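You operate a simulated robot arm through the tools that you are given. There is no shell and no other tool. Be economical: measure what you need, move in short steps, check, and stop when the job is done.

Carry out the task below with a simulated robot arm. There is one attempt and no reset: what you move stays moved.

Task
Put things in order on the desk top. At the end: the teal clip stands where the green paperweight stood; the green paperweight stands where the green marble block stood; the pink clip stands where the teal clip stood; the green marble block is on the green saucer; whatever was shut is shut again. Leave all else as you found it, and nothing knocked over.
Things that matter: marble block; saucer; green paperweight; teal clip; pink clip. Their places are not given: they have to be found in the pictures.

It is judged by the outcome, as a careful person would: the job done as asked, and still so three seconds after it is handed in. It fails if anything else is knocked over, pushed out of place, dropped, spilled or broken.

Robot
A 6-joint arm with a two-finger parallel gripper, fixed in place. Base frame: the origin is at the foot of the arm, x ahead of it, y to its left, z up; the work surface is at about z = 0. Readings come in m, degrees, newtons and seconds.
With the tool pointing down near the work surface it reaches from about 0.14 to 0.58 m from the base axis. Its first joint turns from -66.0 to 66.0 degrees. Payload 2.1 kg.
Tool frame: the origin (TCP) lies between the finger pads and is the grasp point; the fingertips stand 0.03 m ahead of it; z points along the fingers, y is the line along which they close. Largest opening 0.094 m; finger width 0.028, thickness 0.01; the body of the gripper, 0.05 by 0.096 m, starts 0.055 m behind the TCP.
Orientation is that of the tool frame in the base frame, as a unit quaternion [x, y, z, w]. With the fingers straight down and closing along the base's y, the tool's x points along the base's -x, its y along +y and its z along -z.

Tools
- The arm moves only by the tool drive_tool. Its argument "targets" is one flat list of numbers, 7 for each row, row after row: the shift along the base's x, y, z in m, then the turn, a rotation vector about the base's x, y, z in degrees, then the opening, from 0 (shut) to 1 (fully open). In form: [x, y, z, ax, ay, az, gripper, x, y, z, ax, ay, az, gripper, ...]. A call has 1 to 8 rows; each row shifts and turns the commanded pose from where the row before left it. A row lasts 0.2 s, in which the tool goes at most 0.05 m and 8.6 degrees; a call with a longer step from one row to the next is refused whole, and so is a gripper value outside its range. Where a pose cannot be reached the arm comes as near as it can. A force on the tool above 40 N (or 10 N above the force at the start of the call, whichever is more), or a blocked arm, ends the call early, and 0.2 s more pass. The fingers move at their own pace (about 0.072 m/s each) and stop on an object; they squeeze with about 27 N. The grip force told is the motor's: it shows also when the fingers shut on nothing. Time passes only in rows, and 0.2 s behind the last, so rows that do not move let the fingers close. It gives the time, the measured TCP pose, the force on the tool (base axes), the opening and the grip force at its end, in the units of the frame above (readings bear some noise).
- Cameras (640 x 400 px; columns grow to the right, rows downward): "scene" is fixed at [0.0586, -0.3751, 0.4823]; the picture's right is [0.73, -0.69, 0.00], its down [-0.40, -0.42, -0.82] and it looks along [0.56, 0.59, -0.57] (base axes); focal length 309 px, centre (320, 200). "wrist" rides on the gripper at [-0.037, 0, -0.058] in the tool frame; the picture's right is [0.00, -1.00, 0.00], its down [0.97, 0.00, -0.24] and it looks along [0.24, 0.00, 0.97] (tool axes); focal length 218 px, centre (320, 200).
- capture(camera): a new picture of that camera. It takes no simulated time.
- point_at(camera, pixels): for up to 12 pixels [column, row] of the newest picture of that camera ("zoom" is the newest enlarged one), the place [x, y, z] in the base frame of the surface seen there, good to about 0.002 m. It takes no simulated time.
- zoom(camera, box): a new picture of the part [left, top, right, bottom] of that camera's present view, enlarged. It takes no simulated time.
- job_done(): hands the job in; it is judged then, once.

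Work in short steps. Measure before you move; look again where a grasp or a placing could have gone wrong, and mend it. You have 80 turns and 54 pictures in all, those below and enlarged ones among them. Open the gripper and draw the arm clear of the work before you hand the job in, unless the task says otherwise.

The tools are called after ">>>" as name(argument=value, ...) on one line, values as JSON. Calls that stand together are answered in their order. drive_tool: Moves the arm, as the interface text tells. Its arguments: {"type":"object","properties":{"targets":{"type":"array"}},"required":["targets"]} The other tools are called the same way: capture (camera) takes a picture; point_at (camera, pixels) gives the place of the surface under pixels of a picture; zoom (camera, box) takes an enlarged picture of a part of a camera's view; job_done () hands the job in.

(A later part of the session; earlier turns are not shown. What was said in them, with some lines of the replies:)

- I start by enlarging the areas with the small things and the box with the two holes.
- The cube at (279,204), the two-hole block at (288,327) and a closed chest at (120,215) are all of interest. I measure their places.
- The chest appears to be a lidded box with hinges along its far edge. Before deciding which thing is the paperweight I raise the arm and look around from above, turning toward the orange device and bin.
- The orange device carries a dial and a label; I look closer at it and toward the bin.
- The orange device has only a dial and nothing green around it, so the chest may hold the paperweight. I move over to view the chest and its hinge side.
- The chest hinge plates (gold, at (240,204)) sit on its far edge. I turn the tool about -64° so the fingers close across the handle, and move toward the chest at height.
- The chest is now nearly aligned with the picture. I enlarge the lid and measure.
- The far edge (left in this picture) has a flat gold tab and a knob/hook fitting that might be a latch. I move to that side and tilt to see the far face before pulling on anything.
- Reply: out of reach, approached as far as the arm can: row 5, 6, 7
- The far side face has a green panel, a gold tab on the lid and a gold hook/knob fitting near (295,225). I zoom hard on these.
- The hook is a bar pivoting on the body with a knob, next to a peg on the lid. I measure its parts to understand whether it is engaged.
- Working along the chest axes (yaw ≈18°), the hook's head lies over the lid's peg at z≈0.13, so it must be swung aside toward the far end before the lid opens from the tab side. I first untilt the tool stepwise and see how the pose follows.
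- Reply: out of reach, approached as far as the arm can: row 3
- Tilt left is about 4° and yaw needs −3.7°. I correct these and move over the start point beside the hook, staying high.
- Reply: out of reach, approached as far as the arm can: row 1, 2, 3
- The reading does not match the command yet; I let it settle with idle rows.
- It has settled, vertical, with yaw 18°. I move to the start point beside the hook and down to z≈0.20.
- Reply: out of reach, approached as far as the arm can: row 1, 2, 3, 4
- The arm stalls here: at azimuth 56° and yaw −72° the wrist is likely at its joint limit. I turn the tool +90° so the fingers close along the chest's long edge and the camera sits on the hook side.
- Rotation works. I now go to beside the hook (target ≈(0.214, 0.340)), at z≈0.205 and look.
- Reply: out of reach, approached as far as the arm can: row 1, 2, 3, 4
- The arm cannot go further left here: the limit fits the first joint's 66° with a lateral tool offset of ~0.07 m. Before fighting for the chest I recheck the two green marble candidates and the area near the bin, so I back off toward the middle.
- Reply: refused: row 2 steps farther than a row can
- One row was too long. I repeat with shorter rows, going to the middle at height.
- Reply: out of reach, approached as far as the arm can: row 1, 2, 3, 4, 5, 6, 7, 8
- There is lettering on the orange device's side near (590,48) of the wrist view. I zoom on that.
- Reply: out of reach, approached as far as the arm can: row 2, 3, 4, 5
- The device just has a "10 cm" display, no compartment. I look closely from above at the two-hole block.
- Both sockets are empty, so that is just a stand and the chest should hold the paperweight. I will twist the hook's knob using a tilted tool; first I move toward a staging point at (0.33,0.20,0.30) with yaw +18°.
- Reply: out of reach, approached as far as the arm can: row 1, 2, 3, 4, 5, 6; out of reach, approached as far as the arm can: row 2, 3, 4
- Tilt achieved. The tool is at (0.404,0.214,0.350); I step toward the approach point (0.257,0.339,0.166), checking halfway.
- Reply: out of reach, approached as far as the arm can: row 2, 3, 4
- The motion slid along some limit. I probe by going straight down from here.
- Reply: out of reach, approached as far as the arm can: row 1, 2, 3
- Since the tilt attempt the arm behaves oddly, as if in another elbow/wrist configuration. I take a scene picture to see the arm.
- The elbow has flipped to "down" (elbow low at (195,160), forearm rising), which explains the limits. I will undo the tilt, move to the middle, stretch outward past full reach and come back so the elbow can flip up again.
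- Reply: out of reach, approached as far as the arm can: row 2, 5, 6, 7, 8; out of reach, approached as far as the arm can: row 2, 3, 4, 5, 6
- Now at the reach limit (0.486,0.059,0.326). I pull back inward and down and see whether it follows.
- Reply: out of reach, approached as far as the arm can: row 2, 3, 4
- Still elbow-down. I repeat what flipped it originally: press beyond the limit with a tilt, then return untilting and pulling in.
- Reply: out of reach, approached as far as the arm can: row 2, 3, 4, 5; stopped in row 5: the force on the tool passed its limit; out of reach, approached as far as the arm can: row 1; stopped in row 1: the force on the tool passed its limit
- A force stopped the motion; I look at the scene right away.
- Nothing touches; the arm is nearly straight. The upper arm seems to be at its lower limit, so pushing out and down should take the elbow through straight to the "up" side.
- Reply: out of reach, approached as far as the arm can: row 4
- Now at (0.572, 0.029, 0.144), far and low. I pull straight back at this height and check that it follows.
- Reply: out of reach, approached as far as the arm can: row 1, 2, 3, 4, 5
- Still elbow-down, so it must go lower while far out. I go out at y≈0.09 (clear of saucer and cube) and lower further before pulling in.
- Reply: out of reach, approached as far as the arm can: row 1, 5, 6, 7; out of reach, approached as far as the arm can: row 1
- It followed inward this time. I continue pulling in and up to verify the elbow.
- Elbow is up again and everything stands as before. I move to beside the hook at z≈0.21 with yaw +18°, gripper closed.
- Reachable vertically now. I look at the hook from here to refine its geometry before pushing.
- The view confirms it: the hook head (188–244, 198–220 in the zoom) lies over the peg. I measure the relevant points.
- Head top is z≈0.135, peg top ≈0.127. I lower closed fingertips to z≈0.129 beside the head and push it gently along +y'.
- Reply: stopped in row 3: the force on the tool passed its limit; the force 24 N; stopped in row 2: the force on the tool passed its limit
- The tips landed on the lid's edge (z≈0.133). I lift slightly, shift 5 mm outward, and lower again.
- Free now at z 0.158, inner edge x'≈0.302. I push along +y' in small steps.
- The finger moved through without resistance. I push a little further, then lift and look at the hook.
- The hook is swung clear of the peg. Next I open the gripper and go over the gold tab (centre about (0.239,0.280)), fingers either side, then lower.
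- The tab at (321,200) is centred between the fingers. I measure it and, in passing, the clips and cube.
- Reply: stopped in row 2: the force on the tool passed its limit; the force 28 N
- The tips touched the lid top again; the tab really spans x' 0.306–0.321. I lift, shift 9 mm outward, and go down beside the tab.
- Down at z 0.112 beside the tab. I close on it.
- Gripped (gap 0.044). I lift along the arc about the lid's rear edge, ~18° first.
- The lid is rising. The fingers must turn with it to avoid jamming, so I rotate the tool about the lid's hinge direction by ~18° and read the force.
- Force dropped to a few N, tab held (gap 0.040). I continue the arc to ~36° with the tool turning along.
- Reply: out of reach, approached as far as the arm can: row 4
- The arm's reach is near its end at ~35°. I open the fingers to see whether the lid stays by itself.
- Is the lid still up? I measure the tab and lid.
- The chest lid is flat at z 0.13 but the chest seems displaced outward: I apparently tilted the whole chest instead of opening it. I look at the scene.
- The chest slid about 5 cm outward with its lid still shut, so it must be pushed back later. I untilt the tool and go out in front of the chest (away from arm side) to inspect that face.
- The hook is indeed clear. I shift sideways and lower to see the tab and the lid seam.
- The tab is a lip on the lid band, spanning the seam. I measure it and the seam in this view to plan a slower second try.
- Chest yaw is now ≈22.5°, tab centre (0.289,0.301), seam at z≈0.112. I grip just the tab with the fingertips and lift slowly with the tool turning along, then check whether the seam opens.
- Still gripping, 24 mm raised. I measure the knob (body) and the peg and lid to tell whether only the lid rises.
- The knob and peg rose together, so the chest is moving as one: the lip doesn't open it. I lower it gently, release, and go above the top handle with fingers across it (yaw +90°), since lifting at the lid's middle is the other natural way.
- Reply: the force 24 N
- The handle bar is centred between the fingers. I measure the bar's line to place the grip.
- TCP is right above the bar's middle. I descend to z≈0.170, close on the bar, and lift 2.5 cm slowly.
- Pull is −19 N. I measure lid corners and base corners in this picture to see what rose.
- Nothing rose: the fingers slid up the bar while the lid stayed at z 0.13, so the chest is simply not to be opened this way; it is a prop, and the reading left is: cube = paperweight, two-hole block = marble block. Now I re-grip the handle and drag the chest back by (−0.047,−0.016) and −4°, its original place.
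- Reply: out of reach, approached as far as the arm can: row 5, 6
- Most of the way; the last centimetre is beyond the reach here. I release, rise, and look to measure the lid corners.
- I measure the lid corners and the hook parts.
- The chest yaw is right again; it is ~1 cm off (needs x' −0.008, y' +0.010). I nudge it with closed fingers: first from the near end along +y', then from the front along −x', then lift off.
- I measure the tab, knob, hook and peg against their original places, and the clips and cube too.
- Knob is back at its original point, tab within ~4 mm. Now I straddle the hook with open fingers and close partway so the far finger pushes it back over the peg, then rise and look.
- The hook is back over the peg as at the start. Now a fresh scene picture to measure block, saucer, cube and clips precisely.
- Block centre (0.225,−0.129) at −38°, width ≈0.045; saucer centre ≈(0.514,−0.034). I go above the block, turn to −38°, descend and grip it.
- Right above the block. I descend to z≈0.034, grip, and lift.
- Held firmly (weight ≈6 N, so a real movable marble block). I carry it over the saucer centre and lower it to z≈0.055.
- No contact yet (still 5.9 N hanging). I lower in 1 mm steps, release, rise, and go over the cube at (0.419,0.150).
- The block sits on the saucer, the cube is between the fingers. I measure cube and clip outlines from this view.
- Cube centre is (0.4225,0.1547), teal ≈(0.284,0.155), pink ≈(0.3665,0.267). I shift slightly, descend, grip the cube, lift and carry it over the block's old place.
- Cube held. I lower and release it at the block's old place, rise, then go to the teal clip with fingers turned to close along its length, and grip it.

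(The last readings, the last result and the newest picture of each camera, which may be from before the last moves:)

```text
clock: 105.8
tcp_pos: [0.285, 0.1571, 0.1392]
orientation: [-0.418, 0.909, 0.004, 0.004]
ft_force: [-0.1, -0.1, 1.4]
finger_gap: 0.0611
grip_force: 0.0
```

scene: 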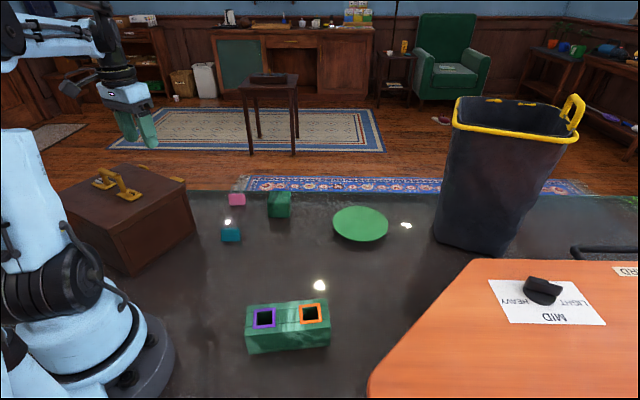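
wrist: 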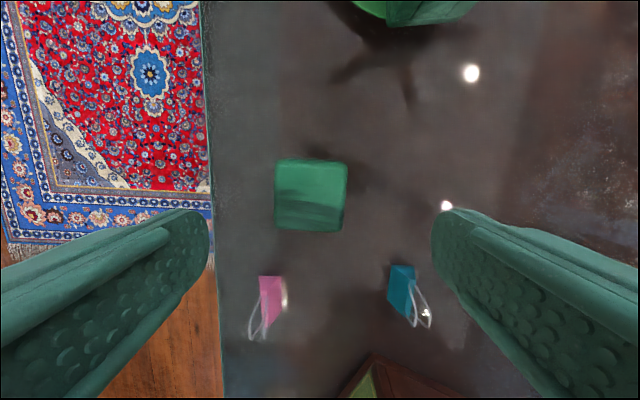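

Above the teal clip with the right angle. I descend, grip it, lift, and carry it over the cube's old place.

>>> drive_tool(targets=[-0.001, -0.002, -0.04, 0, 0, 0, 0.65, 0, 0, -0.04, 0, 0, 0, 0.65, 0, 0, -0.0247, 0, 0, 0, 0.65, 0, 0, 0, 0, 0, 0, 0.3, 0, 0, 0, 0, 0, 0, 0, 0, 0, 0, 0, 0, 0, 0, 0, 0, 0, 0, 0, 0, 0, 0, 0, 0, 0, 0, 0, 0])

>>> drive_tool(targets=[0, 0, 0.02, 0, 0, 0, 0, 0, 0, 0.03, 0, 0, 0, 0, 0, 0, 0.03, 0, 0, 0, 0, 0.0346, 0, 0, 0, 0, 0, 0, 0.0346, 0, 0, 0, 0, 0, 0, 0.0346, 0, 0, 0, 0, 0, 0, 0.0346, 0, 0, 0, 0, 0, 0, 0, 0, 0, 0, 0, 0, 0])

```text
clock: 107.6
tcp_pos: [0.2842, 0.1563, 0.0343]
orientation: [-0.418, 0.909, 0.003, 0.005]
ft_force: [-0.1, 0.3, 0.9]
finger_gap: 0.0405
grip_force: 26.3
```

```text
clock: 109.4
tcp_pos: [0.4243, 0.155, 0.115]
orientation: [-0.419, 0.908, 0.003, 0.005]
ft_force: [-0.7, -0.2, -0.9]
finger_gap: 0.0404
grip_force: 27.0
```

Teal clip held. I set it down at the cube's old place, release, rise, and go to the pink clip and close on it.

>>> drive_tool(targets=[-0.0015, 0, -0.03, 0, 0, 0, 0, 0, 0, -0.035, 0, 0, 0, 0, 0, 0, -0.0155, 0, 0, 0, 0, 0, 0, 0, 0, 0, 0, 0, 0, 0, 0, 0, 0, 0, 0.5, 0, 0, 0, 0, 0, 0, 0.65, 0, 0, 0, 0, 0, 0, 0.65, 0, 0, 0, 0, 0, 0, 0.65])

>>> drive_tool(targets=[0, 0, 0.02, 0, 0, 0, 0.65, 0, 0, 0.04, 0, 0, 0, 0.65, 0, 0, 0.04, 0, 0, 0, 0.65, -0.0187, 0.0373, 0, 0, 0, 0, 0.65, -0.0187, 0.0373, 0, 0, 0, 0, 0.65, -0.0187, 0.0373, 0, 0, 0, 0, 0.65, 0, 0, 0, 0, 0, 0, 0.65])

>>> drive_tool(targets=[0, 0, -0.04, 0, 0, 0, 0.65, 0, 0, -0.04, 0, 0, 0, 0.65, 0, 0, -0.02, 0, 0, 0, 0.65, 0, 0, 0, 0, 0, 0, 0.3, 0, 0, 0, 0, 0, 0, 0, 0, 0, 0, 0, 0, 0, 0, 0, 0, 0, 0, 0, 0, 0, 0, 0, 0, 0, 0, 0, 0])

```text
clock: 111.2
tcp_pos: [0.4206, 0.155, 0.0334]
orientation: [-0.417, 0.909, 0.004, 0.005]
ft_force: [0.8, 0.1, -1.0]
finger_gap: 0.0612
grip_force: 0.0
```

```text
clock: 112.8
tcp_pos: [0.3635, 0.2672, 0.1342]
orientation: [-0.417, 0.909, 0.003, 0.006]
ft_force: [-0.3, 0.2, 0.0]
finger_gap: 0.0611
grip_force: 0.0
```

```text
clock: 114.6
tcp_pos: [0.3651, 0.2674, 0.0337]
orientation: [-0.417, 0.909, 0.003, 0.005]
ft_force: [-0.4, -0.1, 0.8]
finger_gap: 0.0403
grip_force: 27.3
5 turns are left
```

Pink clip held. I carry it to the teal clip's old place (grip point 0.284,0.156), set it down, release and withdraw upward, then take the last picture.

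>>> drive_tool(targets=[0, 0, 0.02, 0, 0, 0, 0, 0, 0, 0.03, 0, 0, 0, 0, 0, 0, 0.03, 0, 0, 0, 0, -0.027, -0.0371, 0, 0, 0, 0, 0, -0.027, -0.0371, 0, 0, 0, 0, 0, -0.027, -0.0371, 0, 0, 0, 0, 0, 0, 0, 0, 0, 0, 0, 0])

>>> drive_tool(targets=[0, 0, -0.03, 0, 0, 0, 0, 0, 0, -0.035, 0, 0, 0, 0, 0, 0, -0.0145, 0, 0, 0, 0, 0, 0, 0, 0, 0, 0, 0, 0, 0, 0, 0, 0, 0, 0.5, 0, 0, 0, 0, 0, 0, 0.65, 0, 0, 0, 0, 0, 0, 0.65, 0, 0, 0, 0, 0, 0, 0.65])

>>> drive_tool(targets=[0, 0, 0.02, 0, 0, 0, 0.65, 0, 0, 0.04, 0, 0, 0, 0.65, 0, 0, 0.04, 0, 0, 0, 0.65, 0, 0, 0.04, 0, 0, 0, 1, 0.01, -0.04, 0.03, 0, 0, 0, 1, 0.01, -0.04, 0.02, 0, 0, 0, 1, 0, -0.04, 0.0, 0, 0, 0, 1, 0, 0, 0, 0, 0, 0, 1])

>>> capture(camera="scene")

```text
clock: 116.2
tcp_pos: [0.2834, 0.1546, 0.1132]
orientation: [-0.417, 0.909, 0.003, 0.005]
ft_force: [0.4, 0.1, -0.1]
finger_gap: 0.0403
grip_force: 27.1
```

```text
clock: 118.0
tcp_pos: [0.2845, 0.156, 0.0338]
orientation: [-0.417, 0.909, 0.003, 0.005]
ft_force: [-0.1, 0.2, 0.3]
finger_gap: 0.061
grip_force: 0.0
```

```text
refused: row 5 steps farther than a row can; nothing moved
```

```text
0 pictures are left
4 turns are left
```

scene: 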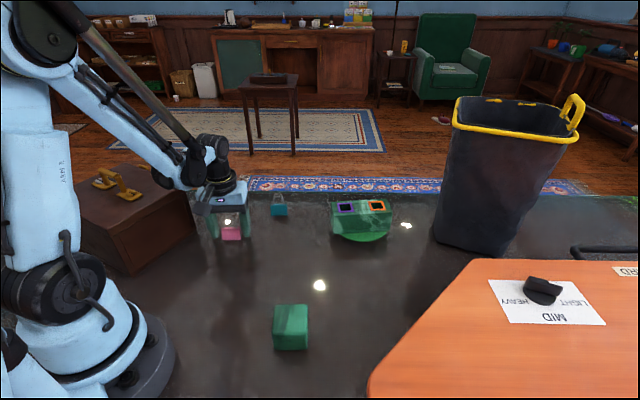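

The picture shows the block on the saucer (361,218), the cube at (290,327), teal at (279,207) and pink at (231,232), all standing. The withdrawal was refused because one row was too long, so I rise with shorter rows.

>>> drive_tool(targets=[0, 0, 0.02, 0, 0, 0, 0.65, 0, 0, 0.04, 0, 0, 0, 0.65, 0, 0, 0.04, 0, 0, 0, 0.65, 0, 0, 0.04, 0, 0, 0, 1, 0.01, -0.035, 0.02, 0, 0, 0, 1, 0.01, -0.035, 0.02, 0, 0, 0, 1, 0, -0.035, 0, 0, 0, 0, 1, 0, 0, 0, 0, 0, 0, 1])

```text
clock: 119.8
tcp_pos: [0.3057, 0.05, 0.2142]
orientation: [-0.418, 0.909, 0.003, 0.006]
ft_force: [-0.2, -0.6, 0.1]
finger_gap: 0.0937
grip_force: 0.0
3 turns are left
```

The arm is clear and the gripper open; I hand the job in.

>>> job_done()

```text
The job is handed in.
```

I handed the job in with all four moves made, but two of them rest on a guess about which green thing is which. I took the two-hole green block as the marble block and the green cube as the paperweight.

- **Moves made:** The two-hole block is on the saucer, the cube is where that block stood, the teal clip is where the cube stood, and the pink clip is where the teal clip stood. The last picture shows all four standing.
- **The chest:** I first thought the paperweight was shut inside it. I unhooked its latch and pulled at the lid by the front tab and by the handle, but it did not open. I never saw inside, so if the paperweight is in there, the arrangement is wrong.
- **Chest position:** Those pulls slid the chest about 5 cm. I moved it back to within about 4 mm of where it was and hooked the latch again.
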